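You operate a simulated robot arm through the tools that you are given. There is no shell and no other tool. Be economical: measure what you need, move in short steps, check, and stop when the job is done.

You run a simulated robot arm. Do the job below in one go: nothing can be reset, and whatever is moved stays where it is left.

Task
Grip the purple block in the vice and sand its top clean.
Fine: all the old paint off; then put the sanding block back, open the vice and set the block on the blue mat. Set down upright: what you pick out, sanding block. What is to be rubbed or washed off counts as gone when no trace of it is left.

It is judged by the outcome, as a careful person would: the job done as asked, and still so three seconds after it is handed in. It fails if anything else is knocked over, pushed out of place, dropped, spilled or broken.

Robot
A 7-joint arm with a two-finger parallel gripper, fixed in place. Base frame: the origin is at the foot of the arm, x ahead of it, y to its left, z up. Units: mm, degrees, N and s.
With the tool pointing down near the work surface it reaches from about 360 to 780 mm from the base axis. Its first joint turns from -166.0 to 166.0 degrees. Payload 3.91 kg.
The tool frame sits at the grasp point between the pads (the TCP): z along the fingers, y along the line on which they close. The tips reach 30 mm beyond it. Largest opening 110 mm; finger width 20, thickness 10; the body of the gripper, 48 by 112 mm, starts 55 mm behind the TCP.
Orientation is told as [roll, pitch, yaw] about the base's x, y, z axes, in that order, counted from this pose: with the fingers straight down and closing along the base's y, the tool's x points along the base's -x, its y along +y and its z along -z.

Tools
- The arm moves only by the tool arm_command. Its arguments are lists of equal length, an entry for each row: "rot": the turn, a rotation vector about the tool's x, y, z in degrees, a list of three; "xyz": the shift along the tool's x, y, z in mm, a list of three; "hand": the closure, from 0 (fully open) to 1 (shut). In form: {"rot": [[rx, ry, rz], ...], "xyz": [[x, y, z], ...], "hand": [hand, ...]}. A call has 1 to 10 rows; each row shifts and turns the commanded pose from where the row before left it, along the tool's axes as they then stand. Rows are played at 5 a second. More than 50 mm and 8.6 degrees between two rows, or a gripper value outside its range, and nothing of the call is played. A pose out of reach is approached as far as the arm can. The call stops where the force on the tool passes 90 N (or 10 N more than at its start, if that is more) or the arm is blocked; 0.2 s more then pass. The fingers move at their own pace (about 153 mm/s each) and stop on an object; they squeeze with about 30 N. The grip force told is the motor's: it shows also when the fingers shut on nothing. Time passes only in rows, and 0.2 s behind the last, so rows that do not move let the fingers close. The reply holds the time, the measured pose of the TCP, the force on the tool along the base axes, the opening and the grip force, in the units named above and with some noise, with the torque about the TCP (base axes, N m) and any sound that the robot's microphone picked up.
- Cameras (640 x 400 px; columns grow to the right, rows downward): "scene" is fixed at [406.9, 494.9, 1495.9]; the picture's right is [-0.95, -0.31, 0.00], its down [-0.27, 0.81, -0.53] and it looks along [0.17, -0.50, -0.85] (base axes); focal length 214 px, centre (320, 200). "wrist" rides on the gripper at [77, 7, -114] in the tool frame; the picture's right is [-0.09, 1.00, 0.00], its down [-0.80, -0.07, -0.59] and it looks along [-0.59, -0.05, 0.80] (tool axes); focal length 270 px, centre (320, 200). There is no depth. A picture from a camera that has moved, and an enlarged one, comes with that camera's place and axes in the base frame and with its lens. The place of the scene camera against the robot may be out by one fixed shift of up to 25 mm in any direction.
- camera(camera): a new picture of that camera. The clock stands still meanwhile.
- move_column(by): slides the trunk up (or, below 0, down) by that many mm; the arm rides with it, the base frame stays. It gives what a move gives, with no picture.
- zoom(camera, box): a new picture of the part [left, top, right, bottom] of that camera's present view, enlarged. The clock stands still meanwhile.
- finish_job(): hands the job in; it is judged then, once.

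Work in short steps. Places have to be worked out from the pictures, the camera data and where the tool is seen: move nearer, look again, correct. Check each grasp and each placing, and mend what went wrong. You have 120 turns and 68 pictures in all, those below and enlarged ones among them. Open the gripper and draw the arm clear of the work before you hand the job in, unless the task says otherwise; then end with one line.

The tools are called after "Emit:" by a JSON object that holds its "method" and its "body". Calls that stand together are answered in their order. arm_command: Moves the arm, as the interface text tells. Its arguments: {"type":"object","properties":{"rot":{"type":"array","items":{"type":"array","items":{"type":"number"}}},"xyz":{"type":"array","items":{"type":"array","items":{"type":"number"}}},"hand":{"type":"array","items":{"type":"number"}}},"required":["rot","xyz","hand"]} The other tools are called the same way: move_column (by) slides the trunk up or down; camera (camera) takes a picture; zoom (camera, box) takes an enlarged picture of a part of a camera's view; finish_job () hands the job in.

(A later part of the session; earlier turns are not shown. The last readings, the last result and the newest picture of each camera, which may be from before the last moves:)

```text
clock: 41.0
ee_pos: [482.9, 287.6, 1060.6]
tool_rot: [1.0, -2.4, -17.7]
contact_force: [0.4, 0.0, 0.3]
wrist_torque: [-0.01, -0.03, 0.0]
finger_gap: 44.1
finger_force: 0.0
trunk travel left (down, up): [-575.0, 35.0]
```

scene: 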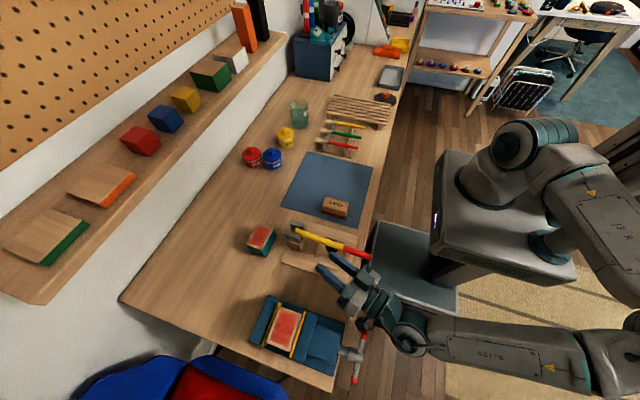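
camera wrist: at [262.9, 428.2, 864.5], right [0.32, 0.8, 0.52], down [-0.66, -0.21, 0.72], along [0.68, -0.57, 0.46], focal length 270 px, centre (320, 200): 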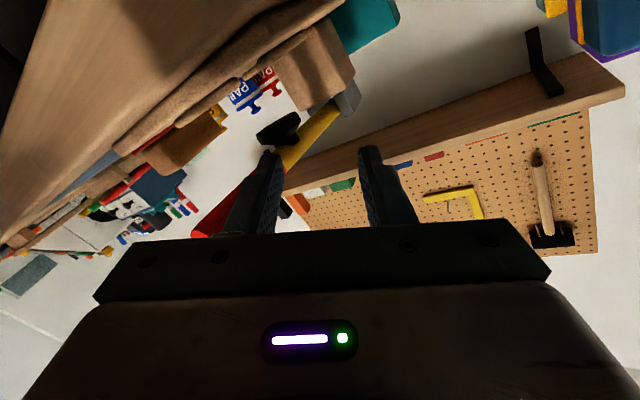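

Back to nearly fingers-down. Squaring up yaw and residual tilt while rising and heading toward the handle (staying high).

Emit:
{"method": "arm_command", "body": {"rot": [[0, 0, -8.5], [0, 0, -8.5], [0.7, 2.3, -0.8], [0, 0, 0], [0, 0, 0], [0, 0, 0], [0, 0, 0], [0, 0, 0], [0, 0, 0]], "xyz": [[0, 0, 0], [0, 0, 0], [0, 0, 0], [40, 30, 0], [40, 30, 0], [40, 30, 0], [40, 30, 0], [45, 30, 0], [0, 0, 0]], "hand": [1, 1, 1, 1, 1, 1, 1, 1, 1]}}

Emit:
{"method": "camera", "body": {"camera": "wrist"}}

Emit:
{"method": "camera", "body": {"camera": "scene"}}

```text
refused: row 8 steps farther than a row can; nothing moved
```

```text
32 pictures are left
camera wrist: at [406.7, 317.3, 1170.7], right [0.39, 0.92, 0.02], down [0.71, -0.31, 0.63], along [0.59, -0.23, -0.78], focal length 270 px, centre (320, 200)
```

wrist: 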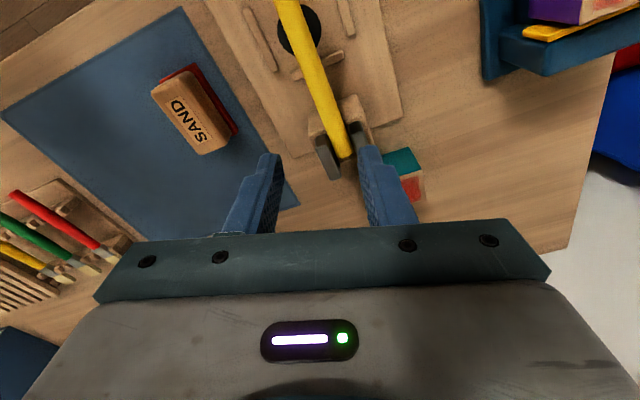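

```text
31 pictures are left
```

scene: 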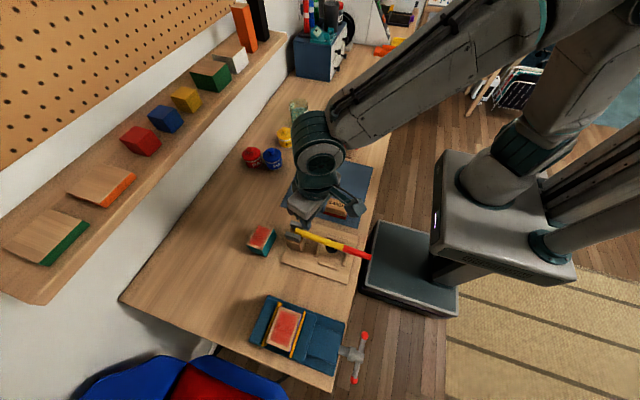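

Everything is still in place. Redo with smaller steps.

Emit:
{"method": "arm_command", "body": {"rot": [[0, 0, -8.5], [0, 0, -8.5], [0.7, 2.3, -0.8], [0, 0, 0], [0, 0, 0], [0, 0, 0], [0, 0, 0], [0, 0, 0], [0, 0, 0], [0, 0, 0]], "xyz": [[0, 0, 0], [0, 0, 0], [0, 0, 0], [35, 32, 0], [35, 32, 0], [35, 32, 0], [35, 32, 0], [35, 32, 0], [35, 32, 0], [35, 32, 0]], "hand": [0.3, 0.3, 0.3, 0.3, 0.3, 0.3, 0.3, 0.3, 0.3, 0.3]}}

Emit:
{"method": "arm_command", "body": {"rot": [[0, 0, 0], [0, 0, 0], [0, 0, 0]], "xyz": [[5, 2, 30], [0, 0, 30], [0, 0, 0]], "hand": [0.3, 0.3, 0.3]}}

Emit:
{"method": "camera", "body": {"camera": "wrist"}}

```text
clock: 43.2
ee_pos: [239.7, 511.3, 1059.2]
tool_rot: [-0.5, -0.6, 0.1]
contact_force: [0.0, 0.6, 0.5]
wrist_torque: [-0.04, -0.02, 0.01]
finger_gap: 76.8
finger_force: 0.0
trunk travel left (down, up): [-575.0, 35.0]
```

```text
clock: 44.0
ee_pos: [236.2, 514.0, 997.4]
tool_rot: [-0.3, -0.5, 0.1]
contact_force: [0.3, 0.4, -0.3]
wrist_torque: [0.05, -0.03, 0.0]
finger_gap: 77.0
finger_force: 0.0
trunk travel left (down, up): [-575.0, 35.0]
```

```text
30 pictures are left
camera wrist: at [157.6, 520.4, 1110.9], right [0.09, 1.0, -0.01], down [0.8, -0.07, 0.6], along [0.6, -0.06, -0.8], focal length 270 px, centre (320, 200)
```

wrist: 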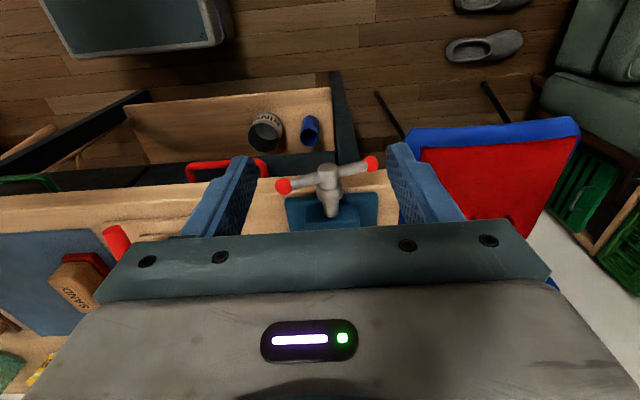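

The handle bar is at −21° tilt again. I'll zoom the scene camera to measure how far the jaw actually moved.

Emit:
{"method": "zoom", "body": {"camera": "scene", "box": [230, 280, 440, 400]}}

```text
3.05 times, centred on (335, 340) of scene
camera zoom: at [406.9, 494.9, 1495.9], right [-0.95, -0.31, 0.0], down [-0.27, 0.81, -0.53], along [0.17, -0.5, -0.85], focal length 654 px, centre (274, -227)
```

zoom: 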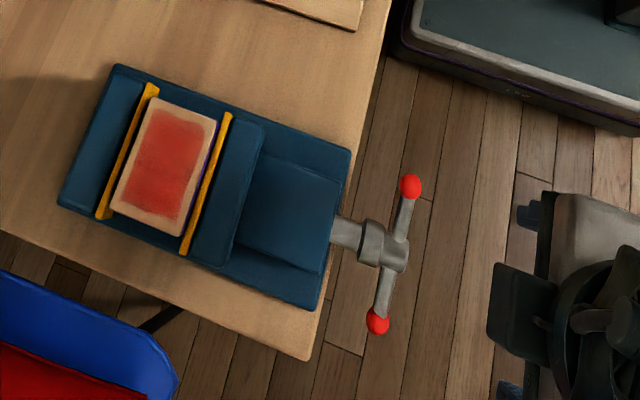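

The jaw closed ~6.5 mm per half turn; ~6–8 mm remain (about 200° more). I'll close the fingers and go above the −y knob (303,471,897) to push it down.

Emit:
{"method": "arm_command", "body": {"rot": [[0, 0, 0], [0, 0, 0], [0, 0, 0], [0, 0, 0], [0, 0, 0]], "xyz": [[-34, -21, 0], [-33, -21, 0], [0, 0, 25], [0, 0, 24], [0, 0, 0]], "hand": [1, 1, 1, 1, 1]}}

Emit:
{"method": "zoom", "body": {"camera": "scene", "box": [280, 300, 440, 400]}}

```text
clock: 45.2
ee_pos: [303.1, 470.0, 946.0]
tool_rot: [-0.4, -0.4, 0.1]
contact_force: [0.0, 0.5, 0.5]
wrist_torque: [0.02, 0.03, 0.0]
finger_gap: 0.0
finger_force: 30.0
trunk travel left (down, up): [-575.0, 35.0]
```

```text
4.00 times, centred on (360, 350) of scene
camera zoom: at [406.9, 494.9, 1495.9], right [-0.95, -0.31, 0.0], down [-0.27, 0.81, -0.53], along [0.17, -0.5, -0.85], focal length 858 px, centre (160, -400)
```

zoom: 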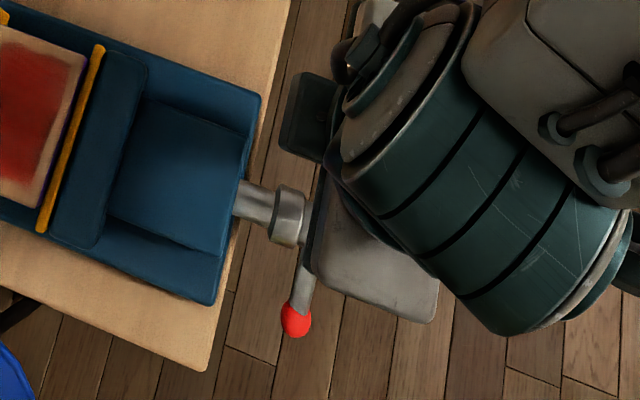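

Positioned; pushing down along the knob's arc.

Emit:
{"method": "arm_command", "body": {"rot": [[0, 0, 0], [0, 0, 0], [0, 0, 0], [0, 0, 0], [0, 0, 0], [0, 0, 0], [0, 0, 0]], "xyz": [[0, 0.5, 10], [0, 0.5, 10], [0, 0.5, 10], [0, 1.5, 8], [0, 2, 8], [0, 2.5, 8], [0, 0, 0]], "hand": [1, 1, 1, 1, 1, 1, 1]}}

Emit:
{"method": "zoom", "body": {"camera": "scene", "box": [280, 300, 440, 400]}}

```text
clock: 46.8
ee_pos: [303.0, 478.0, 894.0]
tool_rot: [-0.4, -0.4, 0.1]
contact_force: [-0.7, 0.6, 0.6]
wrist_torque: [-0.02, -0.01, 0.03]
finger_gap: 0.0
finger_force: 29.8
trunk travel left (down, up): [-575.0, 35.0]
```

```text
4.00 times, centred on (360, 350) of scene
camera zoom: at [406.9, 494.9, 1495.9], right [-0.95, -0.31, 0.0], down [-0.27, 0.81, -0.53], along [0.17, -0.5, -0.85], focal length 858 px, centre (160, -400)
```

zoom: 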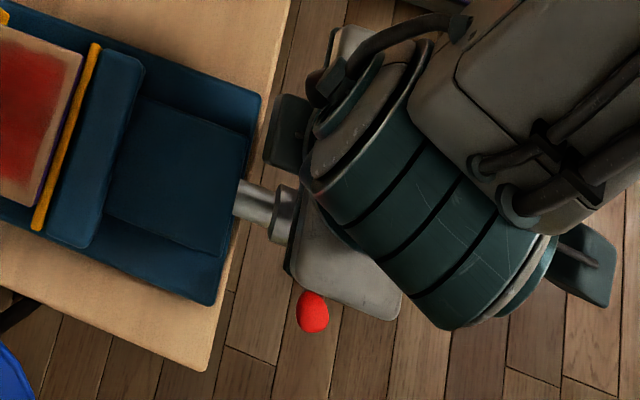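

That works: the other knob has risen and the jaw moved. A bit further down.

Emit:
{"method": "arm_command", "body": {"rot": [[0, 0, 0], [0, 0, 0], [0, 0, 0]], "xyz": [[0, 2.5, 7], [0, 3, 6], [0, 0, 0]], "hand": [1, 1, 1]}}

```text
clock: 47.6
ee_pos: [302.8, 483.2, 880.4]
tool_rot: [-0.5, -0.5, 0.1]
contact_force: [0.1, -0.6, -0.6]
wrist_torque: [-0.02, 0.01, 0.01]
finger_gap: 0.0
finger_force: 29.8
trunk travel left (down, up): [-575.0, 35.0]
```

Now I'll rise, go past the +y knob (≈548,912) to y≈582, and lower beside it.

Emit:
{"method": "arm_command", "body": {"rot": [[0, 0, 0], [0, 0, 0], [0, 0, 0], [0, 0, 0], [0, 0, 0], [0, 0, 0], [0, 0, 0], [0, 0, 0], [0, 0, 0]], "xyz": [[0, -1, -30], [0, 0, -35], [0, 0, -30], [0, 33, 0], [0, 33, 0], [0, 34, 0], [0, 0, 22], [0, 0, 22], [0, 0, 0]], "hand": [1, 1, 1, 1, 1, 1, 1, 1, 1]}}

Emit:
{"method": "zoom", "body": {"camera": "scene", "box": [280, 300, 440, 400]}}

```text
clock: 49.6
ee_pos: [301.4, 583.5, 931.1]
tool_rot: [-0.4, -0.3, 0.1]
contact_force: [-0.1, 0.6, -0.1]
wrist_torque: [0.03, 0.0, -0.04]
finger_gap: 0.2
finger_force: 29.5
trunk travel left (down, up): [-575.0, 35.0]
```

```text
4.00 times, centred on (360, 350) of scene
camera zoom: at [406.9, 494.9, 1495.9], right [-0.95, -0.31, 0.0], down [-0.27, 0.81, -0.53], along [0.17, -0.5, -0.85], focal length 858 px, centre (160, -400)
```

zoom: 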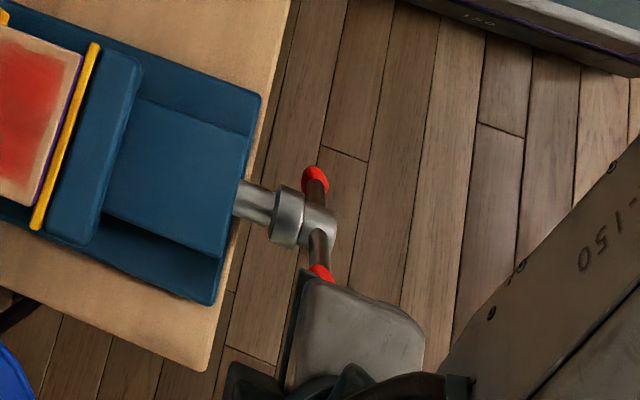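

The jaw is nearly on the block. Pushing the raised knob over the top in −y.

Emit:
{"method": "arm_command", "body": {"rot": [[0, 0, 0], [0, 0, 0], [0, 0, 0], [0, 0, 0], [0, 0, 0], [0, 0, 0], [0, 0, 0], [0, 0, 0], [0, 0, 0]], "xyz": [[0, -9, 0], [0, -9, 0], [0, -9, -1], [0, -9, -1], [0, -9, -1], [0, -9, 0], [0, -9, 0], [0, -9, 0], [0, 0, 0]], "hand": [1, 1, 1, 1, 1, 1, 1, 1, 1]}}

Emit:
{"method": "zoom", "body": {"camera": "scene", "box": [230, 280, 440, 400]}}

```text
clock: 51.6
ee_pos: [303.5, 511.5, 933.0]
tool_rot: [-0.4, -0.4, 0.2]
contact_force: [-1.3, 7.0, 0.5]
wrist_torque: [0.21, 0.01, -0.11]
finger_gap: 0.0
finger_force: 30.2
trunk travel left (down, up): [-575.0, 35.0]
```

```text
3.05 times, centred on (335, 340) of scene
camera zoom: at [406.9, 494.9, 1495.9], right [-0.95, -0.31, 0.0], down [-0.27, 0.81, -0.53], along [0.17, -0.5, -0.85], focal length 654 px, centre (274, -227)
```

zoom: 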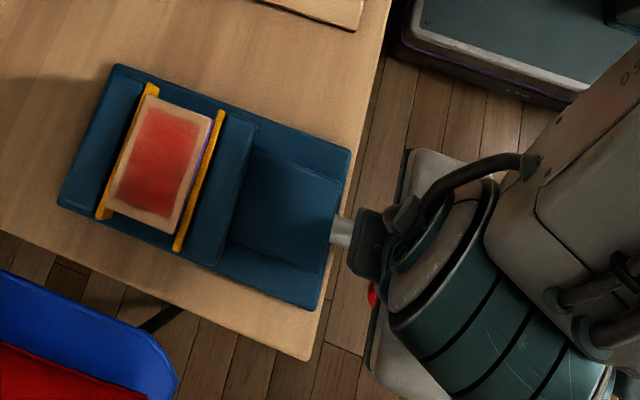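

Resistance of 7 N has appeared — the jaw is pressing on the block. Pushing a little further.

Emit:
{"method": "arm_command", "body": {"rot": [[0, 0, 0], [0, 0, 0], [0, 0, 0]], "xyz": [[0, -6, 0], [0, -5, 0], [0, 0, 0]], "hand": [1, 1, 1]}}

```text
clock: 52.4
ee_pos: [302.0, 500.7, 935.4]
tool_rot: [-0.2, -0.4, 0.2]
contact_force: [-1.0, 9.8, 2.6]
wrist_torque: [0.28, 0.06, -0.09]
finger_gap: 0.0
finger_force: 30.1
trunk travel left (down, up): [-575.0, 35.0]
```

Now lift, shift over the knob (≈482,912) and press it down, watching force.

Emit:
{"method": "arm_command", "body": {"rot": [[0, 0, 0], [0, 0, 0], [0, 0, 0], [0, 0, 0], [0, 0, 0], [0, 0, 0], [0, 0, 0], [0, 0, 0]], "xyz": [[0, 2, -18], [0, 0, -18], [0, -28, 0], [0, 0, 15], [0, 0, 10], [0, 0, 8], [0, 0, 8], [0, 0, 0]], "hand": [1, 1, 1, 1, 1, 1, 1, 1]}}

```text
clock: 54.2
ee_pos: [301.8, 472.9, 930.0]
tool_rot: [-0.4, -0.5, 0.0]
contact_force: [-0.5, 0.1, 0.2]
wrist_torque: [0.03, 0.0, 0.02]
finger_gap: 0.1
finger_force: 29.8
trunk travel left (down, up): [-575.0, 35.0]
```

Emit:
{"method": "arm_command", "body": {"rot": [[0, 0, 0], [0, 0, 0], [0, 0, 0], [0, 0, 0]], "xyz": [[0, 0, 8], [0, 0.5, 8], [0, 0.5, 8], [0, 0, 0]], "hand": [1, 1, 1, 1]}}

Emit:
{"method": "zoom", "body": {"camera": "scene", "box": [230, 280, 440, 400]}}

```text
clock: 55.2
ee_pos: [302.2, 475.2, 904.9]
tool_rot: [-0.3, -0.4, 0.1]
contact_force: [0.3, -0.1, 0.0]
wrist_torque: [0.0, 0.02, 0.01]
finger_gap: 0.0
finger_force: 29.8
trunk travel left (down, up): [-575.0, 35.0]
```

```text
3.05 times, centred on (335, 340) of scene
camera zoom: at [406.9, 494.9, 1495.9], right [-0.95, -0.31, 0.0], down [-0.27, 0.81, -0.53], along [0.17, -0.5, -0.85], focal length 654 px, centre (274, -227)
```

zoom: 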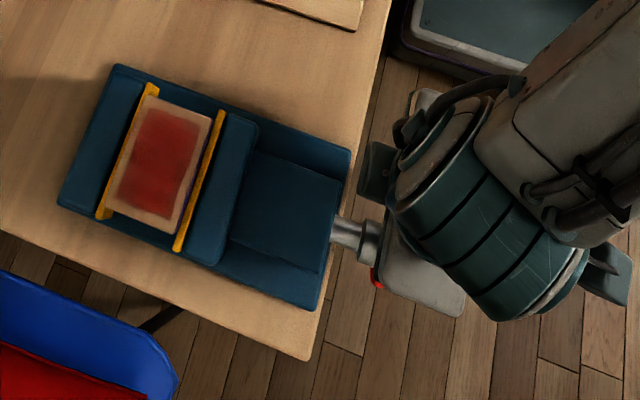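

The tip missed the knob on its −y side (bar is at ~120°, steep). I'll lift, go back behind it, and push further over the top at a slightly higher tip height.

Emit:
{"method": "arm_command", "body": {"rot": [[0, 0, 0], [0, 0, 0], [0, 0, 0], [0, 0, 0], [0, 0, 0], [0, 0, 0], [0, 0, 0], [0, 0, 0], [0, 0, 0]], "xyz": [[0, -2, -25], [0, 0, -25], [0, 0, -25], [0, 32, 0], [0, 32, 0], [0, 0, 22], [0, 0, 21], [0, -9, 0], [0, 0, 0]], "hand": [1, 1, 1, 1, 1, 1, 1, 1, 1]}}

Emit:
{"method": "arm_command", "body": {"rot": [[0, 0, 0], [0, 0, 0], [0, 0, 0], [0, 0, 0], [0, 0, 0], [0, 0, 0], [0, 0, 0]], "xyz": [[0, -8, 0], [0, -8, 0], [0, -8, 0], [0, -7, -1], [0, -6, -2], [0, -6, -2], [0, 0, 0]], "hand": [1, 1, 1, 1, 1, 1, 1]}}

Emit:
{"method": "zoom", "body": {"camera": "scene", "box": [230, 280, 440, 400]}}

```text
clock: 57.2
ee_pos: [301.0, 528.1, 936.7]
tool_rot: [-0.4, -0.4, 0.1]
contact_force: [-0.9, -0.4, -0.5]
wrist_torque: [-0.01, 0.0, -0.03]
finger_gap: 0.0
finger_force: 29.7
trunk travel left (down, up): [-575.0, 35.0]
```

```text
clock: 58.8
ee_pos: [301.4, 485.0, 942.4]
tool_rot: [-0.5, -0.3, 0.0]
contact_force: [0.9, 6.3, 2.5]
wrist_torque: [0.15, -0.03, -0.06]
finger_gap: 0.0
finger_force: 30.2
trunk travel left (down, up): [-575.0, 35.0]
```

```text
3.05 times, centred on (335, 340) of scene
camera zoom: at [406.9, 494.9, 1495.9], right [-0.95, -0.31, 0.0], down [-0.27, 0.81, -0.53], along [0.17, -0.5, -0.85], focal length 654 px, centre (274, -227)
```

zoom: 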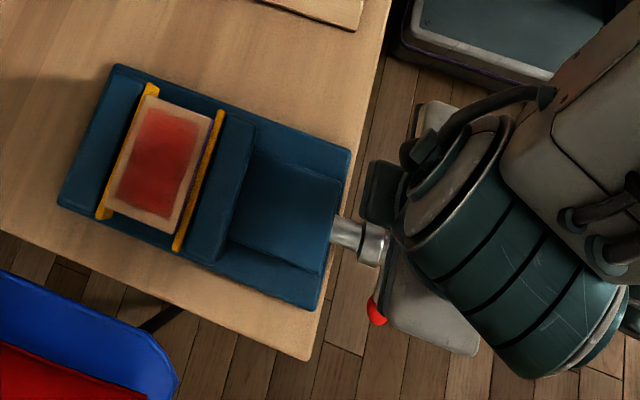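

The bar advanced (~150°). Now lift slightly and press the −y knob down.

Emit:
{"method": "arm_command", "body": {"rot": [[0, 0, 0], [0, 0, 0], [0, 0, 0], [0, 0, 0], [0, 0, 0], [0, 0, 0]], "xyz": [[0, 1, -18], [0, -12, 0], [0, 0, 14], [0, 0, 10], [0, 0, 8], [0, 0, 0]], "hand": [1, 1, 1, 1, 1, 1]}}

```text
clock: 60.2
ee_pos: [303.6, 474.1, 930.9]
tool_rot: [-0.4, -0.5, 0.0]
contact_force: [-0.6, -0.3, 0.2]
wrist_torque: [0.04, -0.03, -0.02]
finger_gap: 0.1
finger_force: 29.9
trunk travel left (down, up): [-575.0, 35.0]
```

Emit:
{"method": "arm_command", "body": {"rot": [[0, 0, 0], [0, 0, 0], [0, 0, 0], [0, 0, 0]], "xyz": [[0, 0, 7], [0, 0, 7], [0, 0, 7], [0, 0, 0]], "hand": [1, 1, 1, 1]}}

```text
clock: 61.2
ee_pos: [303.2, 472.2, 908.6]
tool_rot: [-0.5, -0.4, 0.1]
contact_force: [1.1, 0.1, -0.1]
wrist_torque: [0.0, 0.0, -0.02]
finger_gap: 0.0
finger_force: 30.0
trunk travel left (down, up): [-575.0, 35.0]
```

Emit:
{"method": "zoom", "body": {"camera": "scene", "box": [230, 280, 440, 400]}}

```text
3.05 times, centred on (335, 340) of scene
camera zoom: at [406.9, 494.9, 1495.9], right [-0.95, -0.31, 0.0], down [-0.27, 0.81, -0.53], along [0.17, -0.5, -0.85], focal length 654 px, centre (274, -227)
```

zoom: 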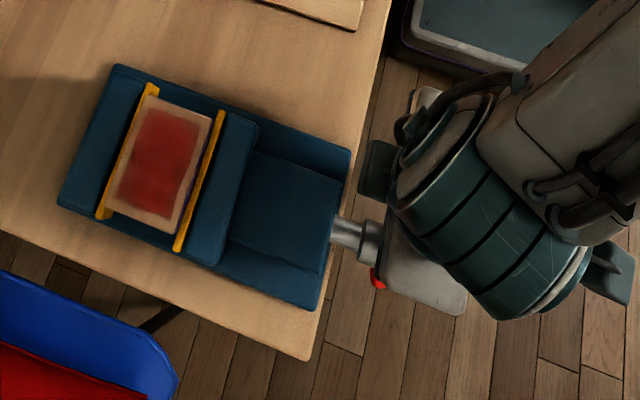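

The bar springs back to the same angle (~120°) each time, with the jaw on the block: the vice is closed, with preload beyond that point. Now I'll rise and go look at the sanding block.

Emit:
{"method": "arm_command", "body": {"rot": [[0, 0, 0], [0, 0, 0], [0, 0, 0], [0, 0, 0], [0, 0, 0], [0, 0, 0], [0, 0, 0], [0, 0, 0], [0, 0, 0], [0, 0, 0]], "xyz": [[0, -2, -40], [0, -2, -45], [0, 0, -45], [-11, -44, 0], [-11, -44, 0], [-11, -44, 0], [-11, -44, 0], [-11, -44, 0], [-11, -44, 0], [-11, -44, 0]], "hand": [1, 1, 1, 0.2, 0.2, 0.2, 0.2, 0.2, 0.2, 0.2]}}

Emit:
{"method": "camera", "body": {"camera": "wrist"}}

Emit:
{"method": "zoom", "body": {"camera": "scene", "box": [230, 280, 390, 400]}}

```text
clock: 63.4
ee_pos: [382.0, 162.3, 1039.1]
tool_rot: [-0.4, -0.4, 0.1]
contact_force: [-0.5, -0.2, 0.4]
wrist_torque: [0.01, 0.0, 0.01]
finger_gap: 87.7
finger_force: 0.0
trunk travel left (down, up): [-575.0, 35.0]
```

```text
21 pictures are left
camera wrist: at [302.9, 169.2, 1152.9], right [0.09, 1.0, -0.01], down [0.8, -0.07, 0.6], along [0.6, -0.06, -0.8], focal length 270 px, centre (320, 200)
```

wrist: 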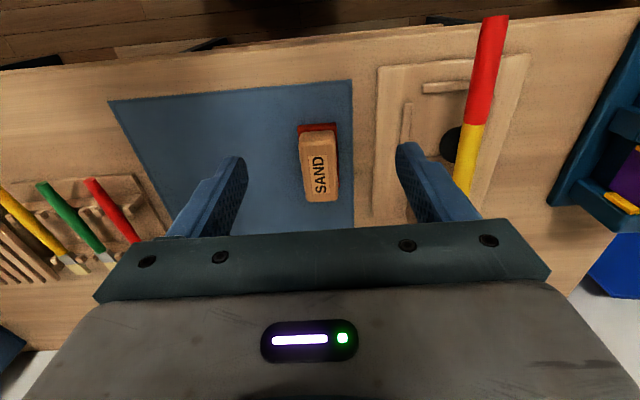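

```text
3.33 times, centred on (310, 340) of scene
camera zoom: at [406.9, 494.9, 1495.9], right [-0.95, -0.31, 0.0], down [-0.27, 0.81, -0.53], along [0.17, -0.5, -0.85], focal length 715 px, centre (353, -267)
```

zoom: 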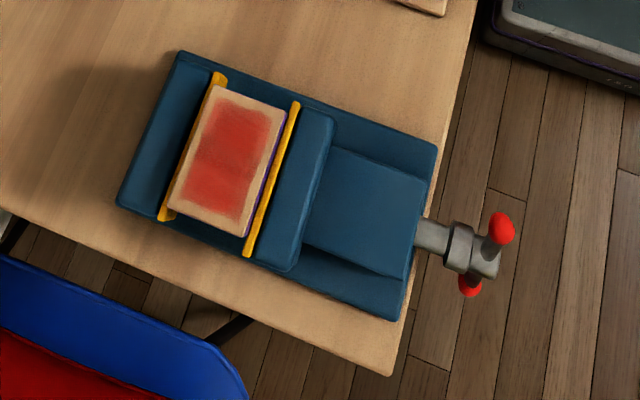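

Sanding block centre ≈(457,154), axis-aligned, ~38 mm wide in y. I'll move over it, descend to TCP z≈893 and grip.

Emit:
{"method": "arm_command", "body": {"rot": [[0, 0, 0], [0, 0, 0], [0, 0, 0], [0, 0, 0], [0, 0, 0], [0, 0, 0], [0, 0, 0]], "xyz": [[-25, -3, 12], [-25, -3, 12], [-25, -2, 12], [0, 0, 35], [0, 0, 35], [0, 0, 40], [0, 0, 0]], "hand": [0.2, 0.2, 0.2, 0.2, 0.2, 0.2, 0.2]}}

Emit:
{"method": "zoom", "body": {"camera": "scene", "box": [270, 140, 400, 240]}}

```text
clock: 65.0
ee_pos: [455.0, 153.5, 895.1]
tool_rot: [-0.4, -0.4, 0.1]
contact_force: [0.0, 0.8, -0.3]
wrist_torque: [0.01, -0.01, 0.01]
finger_gap: 88.1
finger_force: 0.0
trunk travel left (down, up): [-575.0, 35.0]
```

```text
4.00 times, centred on (335, 190) of scene
camera zoom: at [406.9, 494.9, 1495.9], right [-0.95, -0.31, 0.0], down [-0.27, 0.81, -0.53], along [0.17, -0.5, -0.85], focal length 858 px, centre (260, 240)
```

zoom: 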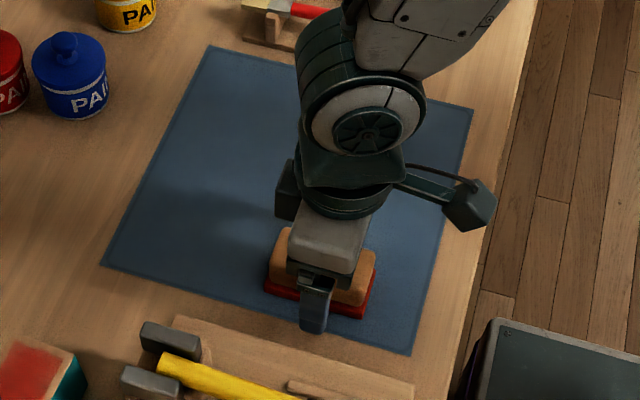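

Well centred over the sanding block. Closing the fingers, then a small test lift.

Emit:
{"method": "arm_command", "body": {"rot": [[0, 0, 0], [0, 0, 0], [0, 0, 0], [0, 0, 0], [0, 0, 0], [0, 0, 0], [0, 0, 0]], "xyz": [[0, 0, 2], [0, 0, 0], [0, 0, 0], [0, 0, 0], [0, 0, -20], [0, 0, -30], [0, 0, 0]], "hand": [1, 1, 1, 1, 1, 1, 1]}}

Emit:
{"method": "camera", "body": {"camera": "wrist"}}

```text
clock: 66.6
ee_pos: [456.1, 155.0, 941.8]
tool_rot: [-0.5, -0.4, 0.1]
contact_force: [0.0, -0.1, -1.1]
wrist_torque: [0.01, 0.01, 0.0]
finger_gap: 39.4
finger_force: 30.2
trunk travel left (down, up): [-575.0, 35.0]
```

```text
18 pictures are left
camera wrist: at [376.4, 163.0, 1055.2], right [0.09, 1.0, -0.01], down [0.8, -0.06, 0.6], along [0.6, -0.06, -0.8], focal length 270 px, centre (320, 200)
```

wrist: 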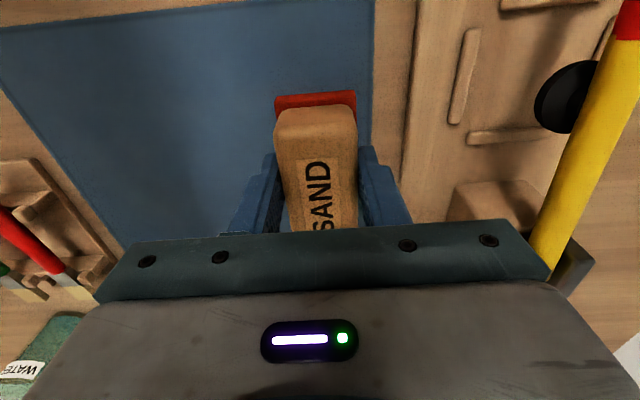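

Holding it (39.4 mm); pad bottom is at TCP−43. I'll raise, level the tool, and carry it over the vice (block now ≈(481,515), top ≈951).

Emit:
{"method": "arm_command", "body": {"rot": [[-0.45, 0.4, 0], [0, 0, 0], [0, 0, 0], [0, 0, 0], [0, 0, 0], [0, 0, 0], [0, 0, 0], [0, 0, 0], [0, 0, 0], [0, 0, 0]], "xyz": [[0, 0, -43], [0, 0, -43], [0, 0, -40], [-3.5, 45, 0], [-3.5, 45, 0], [-3.5, 45, 0], [-3.5, 45, 0], [-3.5, 45, 0], [-3.5, 45, 0], [-3.5, 45, 0]], "hand": [1, 1, 1, 1, 1, 1, 1, 1, 1, 1]}}

Emit:
{"method": "arm_command", "body": {"rot": [[0, 0, 0], [0, 0, 0], [0, 0, 0], [0, 0, 0]], "xyz": [[0, 45, 0], [0, 0, 25], [0, 0, 25], [0, 0, 0]], "hand": [1, 1, 1, 1]}}

Emit:
{"method": "camera", "body": {"camera": "wrist"}}

```text
clock: 68.8
ee_pos: [479.5, 471.8, 1068.8]
tool_rot: [0.0, 0.0, 0.1]
contact_force: [-0.5, 0.7, -0.6]
wrist_torque: [-0.02, 0.02, -0.04]
finger_gap: 39.3
finger_force: 30.1
trunk travel left (down, up): [-575.0, 35.0]
```

```text
clock: 69.8
ee_pos: [479.0, 515.8, 1019.4]
tool_rot: [0.0, -0.1, 0.1]
contact_force: [0.0, 0.7, -2.0]
wrist_torque: [-0.03, 0.02, 0.03]
finger_gap: 39.6
finger_force: 30.2
trunk travel left (down, up): [-575.0, 35.0]
```

```text
17 pictures are left
camera wrist: at [401.2, 522.6, 1134.0], right [0.09, 1.0, 0.0], down [0.8, -0.07, 0.59], along [0.59, -0.05, -0.8], focal length 270 px, centre (320, 200)
```

wrist: 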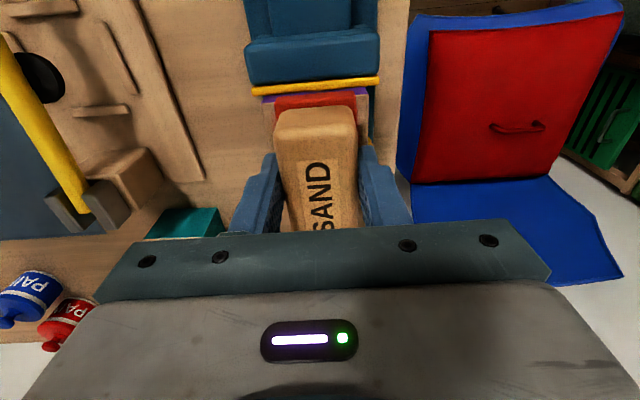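

Aligned over the block. Lower to contact gently.

Emit:
{"method": "arm_command", "body": {"rot": [[0, 0, 0], [0, 0, 0], [0, 0, 0], [0, 0, 0], [0, 0, 0], [0, 0, 0]], "xyz": [[0, 0, 8], [0, 0, 8], [0, 0, 4], [0, 0, 2], [0, 0, 2], [0, 0, 0]], "hand": [1, 1, 1, 1, 1, 1]}}

```text
clock: 71.2
ee_pos: [479.0, 515.2, 998.0]
tool_rot: [0.3, -0.2, 0.1]
contact_force: [-0.3, 1.2, 20.0]
wrist_torque: [-0.21, -0.35, 0.0]
finger_gap: 39.6
finger_force: 30.7
trunk travel left (down, up): [-575.0, 35.0]
```

Contact at ≈20 N. Now rubbing back and forth along y (±20 mm).

Emit:
{"method": "arm_command", "body": {"rot": [[0, 0, 0], [0, 0, 0], [0, 0, 0], [0, 0, 0], [0, 0, 0], [0, 0, 0], [0, 0, 0], [0, 0, 0]], "xyz": [[0, -10, 0], [0, -10, 0], [0, 10, 0], [0, 10, 0], [0, 10, 0], [0, 10, 0], [0, -10, 0], [0, -10, 0]], "hand": [1, 1, 1, 1, 1, 1, 1, 1]}}

Emit:
{"method": "camera", "body": {"camera": "wrist"}}

```text
clock: 73.0
ee_pos: [475.4, 515.6, 995.9]
tool_rot: [0.3, 0.0, 0.2]
contact_force: [-4.2, 8.7, 23.6]
wrist_torque: [0.22, -0.1, 0.15]
finger_gap: 39.4
finger_force: 30.4
trunk travel left (down, up): [-575.0, 35.0]
```

```text
16 pictures are left
camera wrist: at [397.5, 521.3, 1111.2], right [0.08, 1.0, 0.0], down [0.8, -0.07, 0.59], along [0.59, -0.05, -0.8], focal length 270 px, centre (320, 200)
```

wrist: 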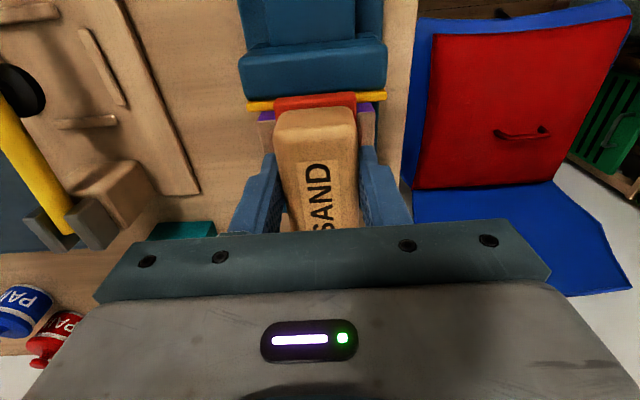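

The block holds under the rubbing. More strokes with slight x offsets.

Emit:
{"method": "arm_command", "body": {"rot": [[0, 0, 0], [0, 0, 0], [0, 0, 0], [0, 0, 0], [0, 0, 0], [0, 0, 0], [0, 0, 0], [0, 0, 0], [0, 0, 0], [0, 0, 0]], "xyz": [[-5, -11, 0], [0, -11, 0], [0, 11, 0], [0, 11, 0], [0, 11, 0], [0, 11, 0], [5, 0, 0], [0, -11, 0], [0, -11, 0], [0, -11, 0]], "hand": [1, 1, 1, 1, 1, 1, 1, 1, 1, 1]}}

Emit:
{"method": "arm_command", "body": {"rot": [[0, 0, 0], [0, 0, 0], [0, 0, 0], [0, 0, 0], [0, 0, 0], [0, 0, 0], [0, 0, 0], [0, 0, 0], [0, 0, 0], [0, 0, 0]], "xyz": [[0, -11, 0], [0, 11, 0], [0, 11, 0], [0, 11, 0], [0, 11, 0], [0, -11, 0], [0, -11, 0], [0, 0, -25], [0, 0, -45], [40, 0, -20]], "hand": [1, 1, 1, 1, 1, 1, 1, 1, 1, 1]}}

Emit:
{"method": "arm_command", "body": {"rot": [[0, 0, 0], [0, 0, 0], [0, 0, 0], [0, 0, 0]], "xyz": [[20, -45, 0], [0, -45, 0], [0, -45, 0], [0, 0, 0]], "hand": [1, 1, 1, 1]}}

Emit:
{"method": "zoom", "body": {"camera": "scene", "box": [250, 285, 370, 385]}}

```text
clock: 75.2
ee_pos: [477.7, 502.8, 996.8]
tool_rot: [0.2, -0.2, -0.1]
contact_force: [-1.6, 4.6, 19.6]
wrist_torque: [0.27, -0.03, -0.04]
finger_gap: 39.4
finger_force: 29.9
trunk travel left (down, up): [-575.0, 35.0]
```

```text
clock: 77.4
ee_pos: [434.0, 515.1, 1084.0]
tool_rot: [-0.1, 0.1, 0.2]
contact_force: [-0.6, -0.2, -1.8]
wrist_torque: [-0.01, -0.04, -0.03]
finger_gap: 39.6
finger_force: 30.1
trunk travel left (down, up): [-575.0, 35.0]
```

```text
clock: 78.4
ee_pos: [417.8, 378.7, 1084.1]
tool_rot: [-0.1, 0.0, 0.2]
contact_force: [-1.1, 0.4, 0.2]
wrist_torque: [-0.03, 0.01, 0.02]
finger_gap: 39.5
finger_force: 30.1
trunk travel left (down, up): [-575.0, 35.0]
```

```text
4.00 times, centred on (310, 335) of scene
camera zoom: at [406.9, 494.9, 1495.9], right [-0.95, -0.31, 0.0], down [-0.27, 0.81, -0.53], along [0.17, -0.5, -0.85], focal length 858 px, centre (360, -340)
```

zoom: 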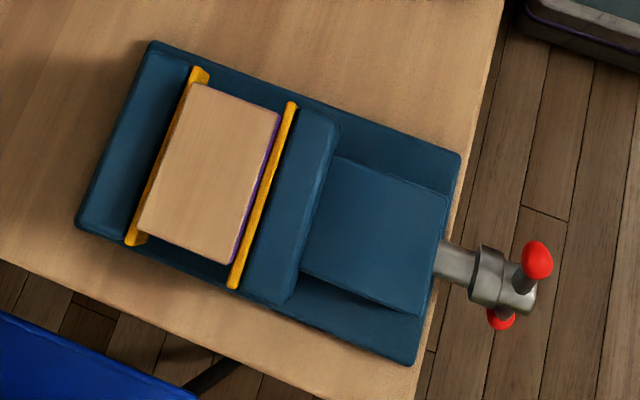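

All paint is gone, bare wood with edges parallel to the jaws. Now returning the sanding block to its spot (455.5,154).

Emit:
{"method": "arm_command", "body": {"rot": [[0, 0, 0], [0, 0, 0], [0, 0, 0], [0, 0, 0], [0, 0, 0], [0, 0, 0], [0, 0, 0], [0, 0, 0], [0, 0, 0], [0, 0, 0]], "xyz": [[-6.3, -37.4, 0], [-6.3, -37.4, 0], [-6.3, -37.4, 0], [-6.3, -37.4, 0], [-6.3, -37.4, 0], [-6.3, -37.4, 0], [0, 0, 45], [0, 0, 45], [0, 0, 45], [0, 0, 0]], "hand": [1, 1, 1, 1, 1, 1, 1, 1, 1, 1]}}

Emit:
{"method": "arm_command", "body": {"rot": [[0, 0, 0], [0, 0, 0], [0, 0, 0], [0, 0, 0], [0, 0, 0]], "xyz": [[0, 0, 20], [0, 0, 18], [0, 0, 8], [0, 0, 4], [0, 0, 0]], "hand": [1, 1, 1, 1, 1]}}

```text
clock: 80.6
ee_pos: [456.8, 153.2, 950.7]
tool_rot: [0.0, 0.1, 0.1]
contact_force: [-0.2, -0.2, -1.3]
wrist_torque: [0.0, 0.01, 0.0]
finger_gap: 39.5
finger_force: 29.9
trunk travel left (down, up): [-575.0, 35.0]
```

```text
clock: 81.8
ee_pos: [456.8, 154.4, 900.5]
tool_rot: [0.0, 0.1, 0.1]
contact_force: [-0.6, 0.6, -1.3]
wrist_torque: [0.01, 0.04, 0.02]
finger_gap: 39.6
finger_force: 30.4
trunk travel left (down, up): [-575.0, 35.0]
```

Emit:
{"method": "arm_command", "body": {"rot": [[0, 0, 0], [0, 0, 0], [0, 0, 0], [0, 0, 0]], "xyz": [[0, 0, 3], [0, 0, 2], [0, 0, 2], [0, 0, 0]], "hand": [1, 1, 1, 1]}}

```text
clock: 82.8
ee_pos: [456.3, 153.6, 893.2]
tool_rot: [0.0, -0.1, 0.1]
contact_force: [-0.8, 0.4, -1.2]
wrist_torque: [-0.01, 0.03, 0.02]
finger_gap: 39.8
finger_force: 29.8
trunk travel left (down, up): [-575.0, 35.0]
```

Just above contact; 1 mm steps down.

Emit:
{"method": "arm_command", "body": {"rot": [[0, 0, 0], [0, 0, 0], [0, 0, 0], [0, 0, 0]], "xyz": [[0, 0, 1], [0, 0, 1], [0, 0, 1], [0, 0, 0]], "hand": [1, 1, 1, 1]}}

```text
clock: 83.8
ee_pos: [457.5, 154.6, 891.4]
tool_rot: [0.1, -0.3, 0.1]
contact_force: [3.1, 0.3, 28.7]
wrist_torque: [-0.07, -0.03, 0.02]
finger_gap: 40.0
finger_force: 29.9
trunk travel left (down, up): [-575.0, 35.0]
```

Contact. Relieve, open and rise, then look.

Emit:
{"method": "arm_command", "body": {"rot": [[0, 0, 0], [0, 0, 0], [0, 0, 0], [0, 0, 0], [0, 0, 0], [0, 0, 0], [0, 0, 0], [0, 0, 0], [0, 0, 0]], "xyz": [[0, 0, -2.5], [0, 0, 0], [0, 0, 0], [0, 0, 0], [0, 0, -30], [0, 0, -45], [0, 0, -45], [25, 0, -45], [25, 0, 0]], "hand": [1, 0.2, 0.2, 0.2, 0.2, 0.2, 0.2, 0.2, 0.2]}}

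Emit:
{"method": "camera", "body": {"camera": "wrist"}}

```text
refused: row 8 steps farther than a row can; nothing moved
```

```text
14 pictures are left
camera wrist: at [378.0, 160.9, 1006.0], right [0.09, 1.0, 0.0], down [0.8, -0.07, 0.6], along [0.6, -0.05, -0.8], focal length 270 px, centre (320, 200)
```

wrist: 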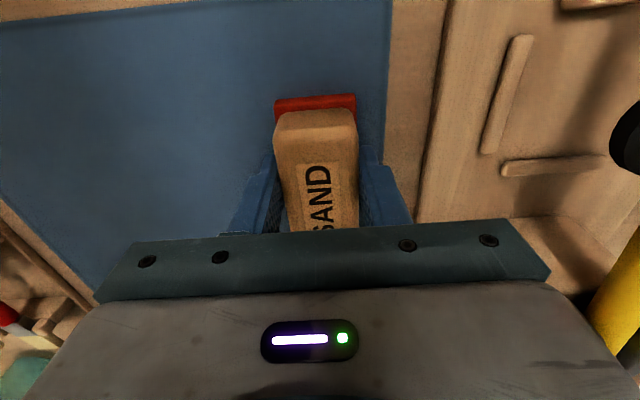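

Emit:
{"method": "arm_command", "body": {"rot": [[0, 0, 0], [0, 0, 0], [0, 0, 0], [0, 0, 0], [0, 0, 0], [0, 0, 0], [0, 0, 0], [0, 0, 0], [0, 0, 0], [0, 0, 0]], "xyz": [[0, 0, -2.5], [0, 0, 0], [0, 0, 0], [0, 0, 0], [0, 0, -30], [0, 0, -45], [0, 0, -45], [0, 0, -40], [40, 0, 0], [35, 0, 0]], "hand": [1, 0.2, 0.2, 0.2, 0.2, 0.2, 0.2, 0.2, 0.2, 0.2]}}

Emit:
{"method": "camera", "body": {"camera": "wrist"}}

```text
clock: 86.0
ee_pos: [380.0, 156.0, 1053.1]
tool_rot: [0.0, 0.0, 0.2]
contact_force: [-0.7, 0.7, -0.8]
wrist_torque: [0.02, 0.02, 0.0]
finger_gap: 87.8
finger_force: 0.0
trunk travel left (down, up): [-575.0, 35.0]
```

```text
13 pictures are left
camera wrist: at [301.6, 162.3, 1167.3], right [0.09, 1.0, 0.0], down [0.8, -0.07, 0.6], along [0.59, -0.05, -0.8], focal length 270 px, centre (320, 200)
```

wrist: 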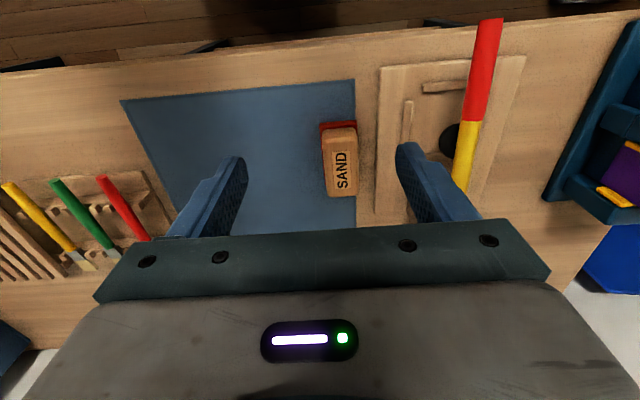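

The sanding block ended up ~18 mm too far in +y (dragged at release, now at the mat's edge, centre y≈173). I'll regrasp it and put it back properly.

Emit:
{"method": "arm_command", "body": {"rot": [[0, 0, 0], [0, 0, 0], [0, 0, 0], [0, 0, 0], [0, 0, 0], [0, 0, 0], [0, 0, 0], [0, 0, 0], [0, 0, 0], [0, 0, 0]], "xyz": [[-26, 6, 12], [-26, 6, 12], [-25, 5, 12], [0, 0, 40], [0, 0, 40], [0, 0, 43], [0, 0, 0], [0, 0, 0], [0, 0, 0], [0, 0, 0]], "hand": [0, 0, 0, 0, 0, 0, 0, 1, 1, 1]}}

```text
clock: 88.2
ee_pos: [458.6, 172.2, 893.8]
tool_rot: [0.0, 0.0, 0.2]
contact_force: [0.6, -0.9, -0.2]
wrist_torque: [0.01, -0.02, -0.03]
finger_gap: 39.3
finger_force: 29.8
trunk travel left (down, up): [-575.0, 35.0]
```

Gripped. Lift 8 mm, shift −18 mm in y, and set down with light contact.

Emit:
{"method": "arm_command", "body": {"rot": [[0, 0, 0], [0, 0, 0], [0, 0, 0], [0, 0, 0], [0, 0, 0], [0, 0, 0], [0, 0, 0], [0, 0, 0]], "xyz": [[0, 0, -8], [1, -9, 0], [1, -9, 0], [0, 0, 0], [0, 0, 6], [0, 0, 2], [0, 0, 1], [0, 0, 0]], "hand": [1, 1, 1, 1, 1, 1, 1, 1]}}

```text
clock: 90.0
ee_pos: [456.5, 153.4, 893.6]
tool_rot: [-0.1, 0.0, 0.2]
contact_force: [1.2, -0.7, 0.6]
wrist_torque: [-0.02, -0.1, 0.03]
finger_gap: 39.4
finger_force: 30.2
trunk travel left (down, up): [-575.0, 35.0]
```

Just touching. Open slowly in stages, then rise.

Emit:
{"method": "arm_command", "body": {"rot": [[0, 0, 0], [0, 0, 0], [0, 0, 0], [0, 0, 0], [0, 0, 0], [0, 0, 0], [0, 0, 0], [0, 0, 0], [0, 0, 0], [0, 0, 0]], "xyz": [[0, 0, 0.7], [0, 0, 0], [0, 0, 0], [0, 0, 0], [0, 0, 0], [0, 0, -15], [0, 0, -45], [0, 0, -45], [0, 0, -45], [40, 0, 0]], "hand": [0.63, 0.6, 0.55, 0.5, 0.45, 0.4, 0.4, 0.3, 0.2, 0.1]}}

Emit:
{"method": "arm_command", "body": {"rot": [[0, 0, 0], [0, 0, 0]], "xyz": [[36, 0, 0], [0, 0, 0]], "hand": [0.1, 0.1]}}

Emit:
{"method": "camera", "body": {"camera": "wrist"}}

```text
clock: 92.2
ee_pos: [417.3, 153.8, 1042.2]
tool_rot: [0.0, 0.0, -0.1]
contact_force: [-0.5, 0.1, 0.4]
wrist_torque: [0.0, 0.03, 0.01]
finger_gap: 98.9
finger_force: 0.0
trunk travel left (down, up): [-575.0, 35.0]
```

```text
clock: 92.8
ee_pos: [380.6, 154.5, 1042.8]
tool_rot: [0.0, 0.0, 0.1]
contact_force: [0.4, -0.8, 0.0]
wrist_torque: [-0.01, 0.01, 0.0]
finger_gap: 99.1
finger_force: 0.0
trunk travel left (down, up): [-575.0, 35.0]
```

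```text
12 pictures are left
camera wrist: at [303.1, 161.7, 1156.7], right [0.09, 1.0, 0.0], down [0.8, -0.07, 0.59], along [0.59, -0.05, -0.8], focal length 270 px, centre (320, 200)
```

wrist: 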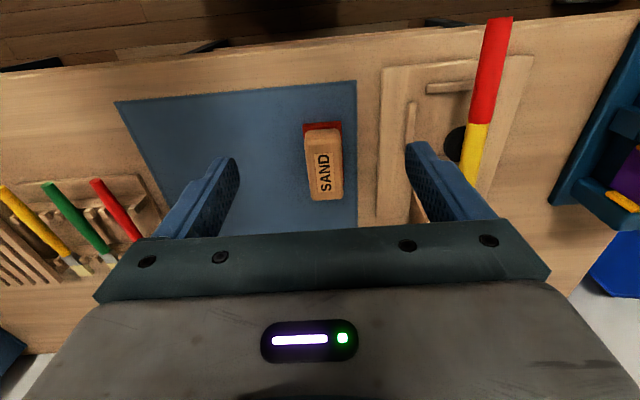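

The sanding block is back at its original spot. Now I'll open the vice: go to the −y side of the raised knob (≈(303,500,924)) with closed fingers.

Emit:
{"method": "arm_command", "body": {"rot": [[0, 0, 0], [0, 0, 0], [0, 0, 0], [0, 0, 0], [0, 0, 0], [0, 0, 0], [0, 0, 0], [0, 0, 0], [0, 0, 0], [0, 0, 0]], "xyz": [[11, 44.3, 0], [11, 44.3, 0], [11, 44.3, 0], [11, 44.3, 0], [11, 44.3, 0], [11, 44.3, 0], [11, 44.3, 0], [0, 0, 36], [0, 0, 36], [0, 0, 36]], "hand": [1, 1, 1, 1, 1, 1, 1, 1, 1, 1]}}

Emit:
{"method": "arm_command", "body": {"rot": [[0, 0, 0], [0, 0, 0], [0, 0, 0], [0, 0, 0], [0, 0, 0], [0, 0, 0], [0, 0, 0], [0, 0, 0], [0, 0, 0], [0, 0, 0]], "xyz": [[0, 9, 0], [0, 9, 0], [0, 9, 0], [0, 9, 0], [0, 9, 0], [0, 9, 0], [0, 9, -1], [0, 8, -2], [0, 7, -3], [0, 0, 0]], "hand": [1, 1, 1, 1, 1, 1, 1, 1, 1, 1]}}

Emit:
{"method": "zoom", "body": {"camera": "scene", "box": [230, 280, 440, 400]}}

```text
clock: 95.0
ee_pos: [303.7, 462.7, 932.7]
tool_rot: [0.0, 0.0, 0.0]
contact_force: [0.5, 0.2, 0.3]
wrist_torque: [0.01, -0.02, -0.01]
finger_gap: 0.0
finger_force: 30.3
trunk travel left (down, up): [-575.0, 35.0]
```

```text
clock: 97.2
ee_pos: [302.9, 542.2, 939.8]
tool_rot: [0.1, -0.1, 0.1]
contact_force: [-0.8, 1.3, -0.7]
wrist_torque: [-0.03, -0.01, 0.01]
finger_gap: 0.3
finger_force: 30.1
trunk travel left (down, up): [-575.0, 35.0]
```

```text
3.05 times, centred on (335, 340) of scene
camera zoom: at [406.9, 494.9, 1495.9], right [-0.95, -0.31, 0.0], down [-0.27, 0.81, -0.53], along [0.17, -0.5, -0.85], focal length 654 px, centre (274, -227)
```

zoom: 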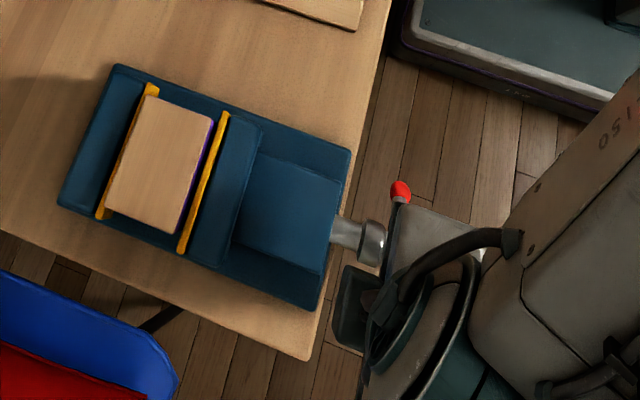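

The vice is opening. Now lift over the +y knob (≈556,902) and press it down.

Emit:
{"method": "arm_command", "body": {"rot": [[0, 0, 0], [0, 0, 0], [0, 0, 0], [0, 0, 0], [0, 0, 0], [0, 0, 0], [0, 0, 0], [0, 0, 0], [0, 0, 0], [0, 0, 0]], "xyz": [[0, -2, -25], [0, 17, 0], [0, 0, 15], [0, 0, 12], [0, 0, 12], [0, 0, 12], [0, -1, 10], [0, -2, 9], [0, -3, 8], [0, -4, 8]], "hand": [1, 1, 1, 1, 1, 1, 1, 1, 1, 1]}}

Emit:
{"method": "arm_command", "body": {"rot": [[0, 0, 0], [0, 0, 0], [0, 0, 0], [0, 0, 0], [0, 0, 0], [0, 0, 0], [0, 0, 0], [0, 0, 0], [0, 0, 0]], "xyz": [[0, 0, 0], [0, 1, -30], [0, 0, -35], [0, 0, -35], [0, -33, 0], [0, -33, 0], [0, -33, 0], [0, 0, 22], [0, 0, 22]], "hand": [1, 1, 1, 1, 1, 1, 1, 1, 1]}}

Emit:
{"method": "zoom", "body": {"camera": "scene", "box": [230, 280, 440, 400]}}

```text
clock: 99.4
ee_pos: [303.4, 546.8, 878.2]
tool_rot: [0.0, -0.1, 0.2]
contact_force: [-0.2, 0.1, -0.1]
wrist_torque: [-0.02, 0.0, 0.0]
finger_gap: 0.3
finger_force: 29.9
trunk travel left (down, up): [-575.0, 35.0]
```

```text
clock: 101.4
ee_pos: [301.9, 450.2, 936.2]
tool_rot: [0.0, 0.0, 0.1]
contact_force: [-0.4, 0.2, 1.0]
wrist_torque: [-0.02, 0.01, -0.02]
finger_gap: 0.3
finger_force: 30.0
trunk travel left (down, up): [-575.0, 35.0]
```

```text
3.05 times, centred on (335, 340) of scene
camera zoom: at [406.9, 494.9, 1495.9], right [-0.95, -0.31, 0.0], down [-0.27, 0.81, -0.53], along [0.17, -0.5, -0.85], focal length 654 px, centre (274, -227)
```

zoom: 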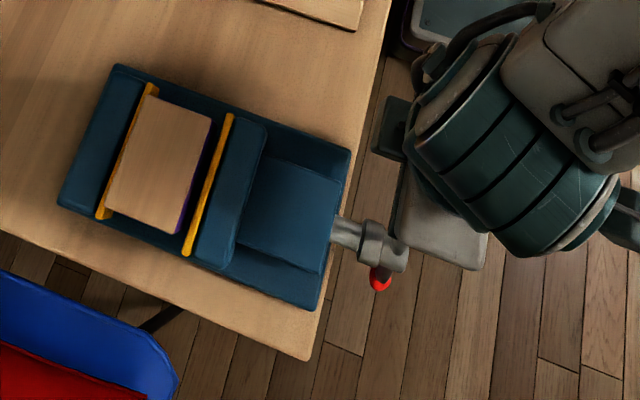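

Working well. Another half-turn: push the −y upper knob over the top in +y, then press down.

Emit:
{"method": "arm_command", "body": {"rot": [[0, 0, 0], [0, 0, 0], [0, 0, 0], [0, 0, 0], [0, 0, 0], [0, 0, 0], [0, 0, 0], [0, 0, 0], [0, 0, 0], [0, 0, 0]], "xyz": [[0, 10, 2], [0, 9.5, 0], [0, 9.5, 0], [0, 9.5, 0], [0, 9.5, 0], [0, 9.5, 0], [0, 9.5, 0], [0, 9, -1], [0, 8, -2], [0, 7, -3]], "hand": [1, 1, 1, 1, 1, 1, 1, 1, 1, 1]}}

Emit:
{"method": "arm_command", "body": {"rot": [[0, 0, 0], [0, 0, 0], [0, 0, 0], [0, 0, 0], [0, 0, 0], [0, 0, 0], [0, 0, 0], [0, 0, 0], [0, 0, 0], [0, 0, 0]], "xyz": [[0, -2, -25], [0, 17, 0], [0, 0, 15], [0, 0, 12], [0, 0, 12], [0, 0, 12], [0, -1, 10], [0, -2, 8], [0, -2, 6], [0, 0, 0]], "hand": [1, 1, 1, 1, 1, 1, 1, 1, 1, 1]}}

Emit:
{"method": "arm_command", "body": {"rot": [[0, 0, 0], [0, 0, 0], [0, 0, 0], [0, 0, 0], [0, 0, 0], [0, 0, 0], [0, 0, 0]], "xyz": [[0, 1, -30], [0, 0, -45], [0, 0, -45], [0, 0, -40], [-3, -45, -10], [0, 0, 0], [0, 0, 0]], "hand": [1, 1, 1, 1, 0, 0, 0]}}

Emit:
{"method": "camera", "body": {"camera": "wrist"}}

```text
clock: 103.6
ee_pos: [304.0, 540.7, 938.0]
tool_rot: [0.0, 0.0, 0.1]
contact_force: [-0.6, -0.3, -0.1]
wrist_torque: [0.0, -0.01, 0.0]
finger_gap: 0.0
finger_force: 30.1
trunk travel left (down, up): [-575.0, 35.0]
```

```text
clock: 105.8
ee_pos: [303.1, 549.5, 888.4]
tool_rot: [0.0, 0.0, 0.0]
contact_force: [-0.1, 0.4, 0.6]
wrist_torque: [0.02, -0.01, 0.02]
finger_gap: 0.0
finger_force: 30.0
trunk travel left (down, up): [-575.0, 35.0]
```

```text
clock: 107.4
ee_pos: [306.9, 506.3, 1058.4]
tool_rot: [0.0, 0.1, 0.1]
contact_force: [0.1, -0.4, 0.6]
wrist_torque: [0.01, 0.04, 0.03]
finger_gap: 110.0
finger_force: 0.0
trunk travel left (down, up): [-575.0, 35.0]
```

```text
9 pictures are left
camera wrist: at [229.0, 513.3, 1173.6], right [0.09, 1.0, 0.0], down [0.8, -0.07, 0.59], along [0.59, -0.05, -0.8], focal length 270 px, centre (320, 200)
```

wrist: 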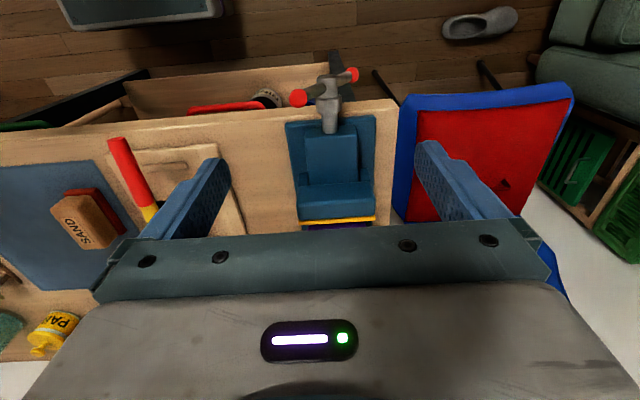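

Now move forward over the vice to see the opened gap and the block.

Emit:
{"method": "arm_command", "body": {"rot": [[0, 0, 0], [0, 0, 0], [0, 0, 0], [0, 0, 0]], "xyz": [[-35, 3, 0], [-35, 3, 0], [-33, 3, 0], [0, 0, 0]], "hand": [0, 0, 0, 0]}}

Emit:
{"method": "zoom", "body": {"camera": "wrist", "box": [220, 80, 420, 240]}}

```text
clock: 108.4
ee_pos: [409.8, 514.5, 1058.6]
tool_rot: [-0.1, 0.0, 0.1]
contact_force: [-0.2, -0.8, 0.0]
wrist_torque: [0.0, 0.01, 0.0]
finger_gap: 110.1
finger_force: 0.0
trunk travel left (down, up): [-575.0, 35.0]
```

```text
2.50 times, centred on (320, 160) of wrist
camera zoom: at [331.4, 521.9, 1172.8], right [0.09, 1.0, 0.0], down [0.8, -0.07, 0.59], along [0.59, -0.05, -0.8], focal length 676 px, centre (320, 300)
```

zoom: 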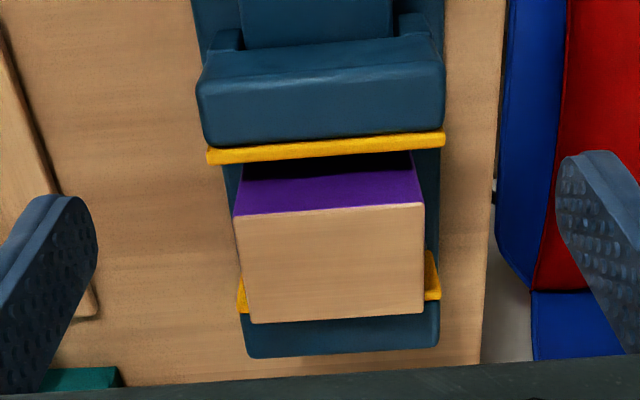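

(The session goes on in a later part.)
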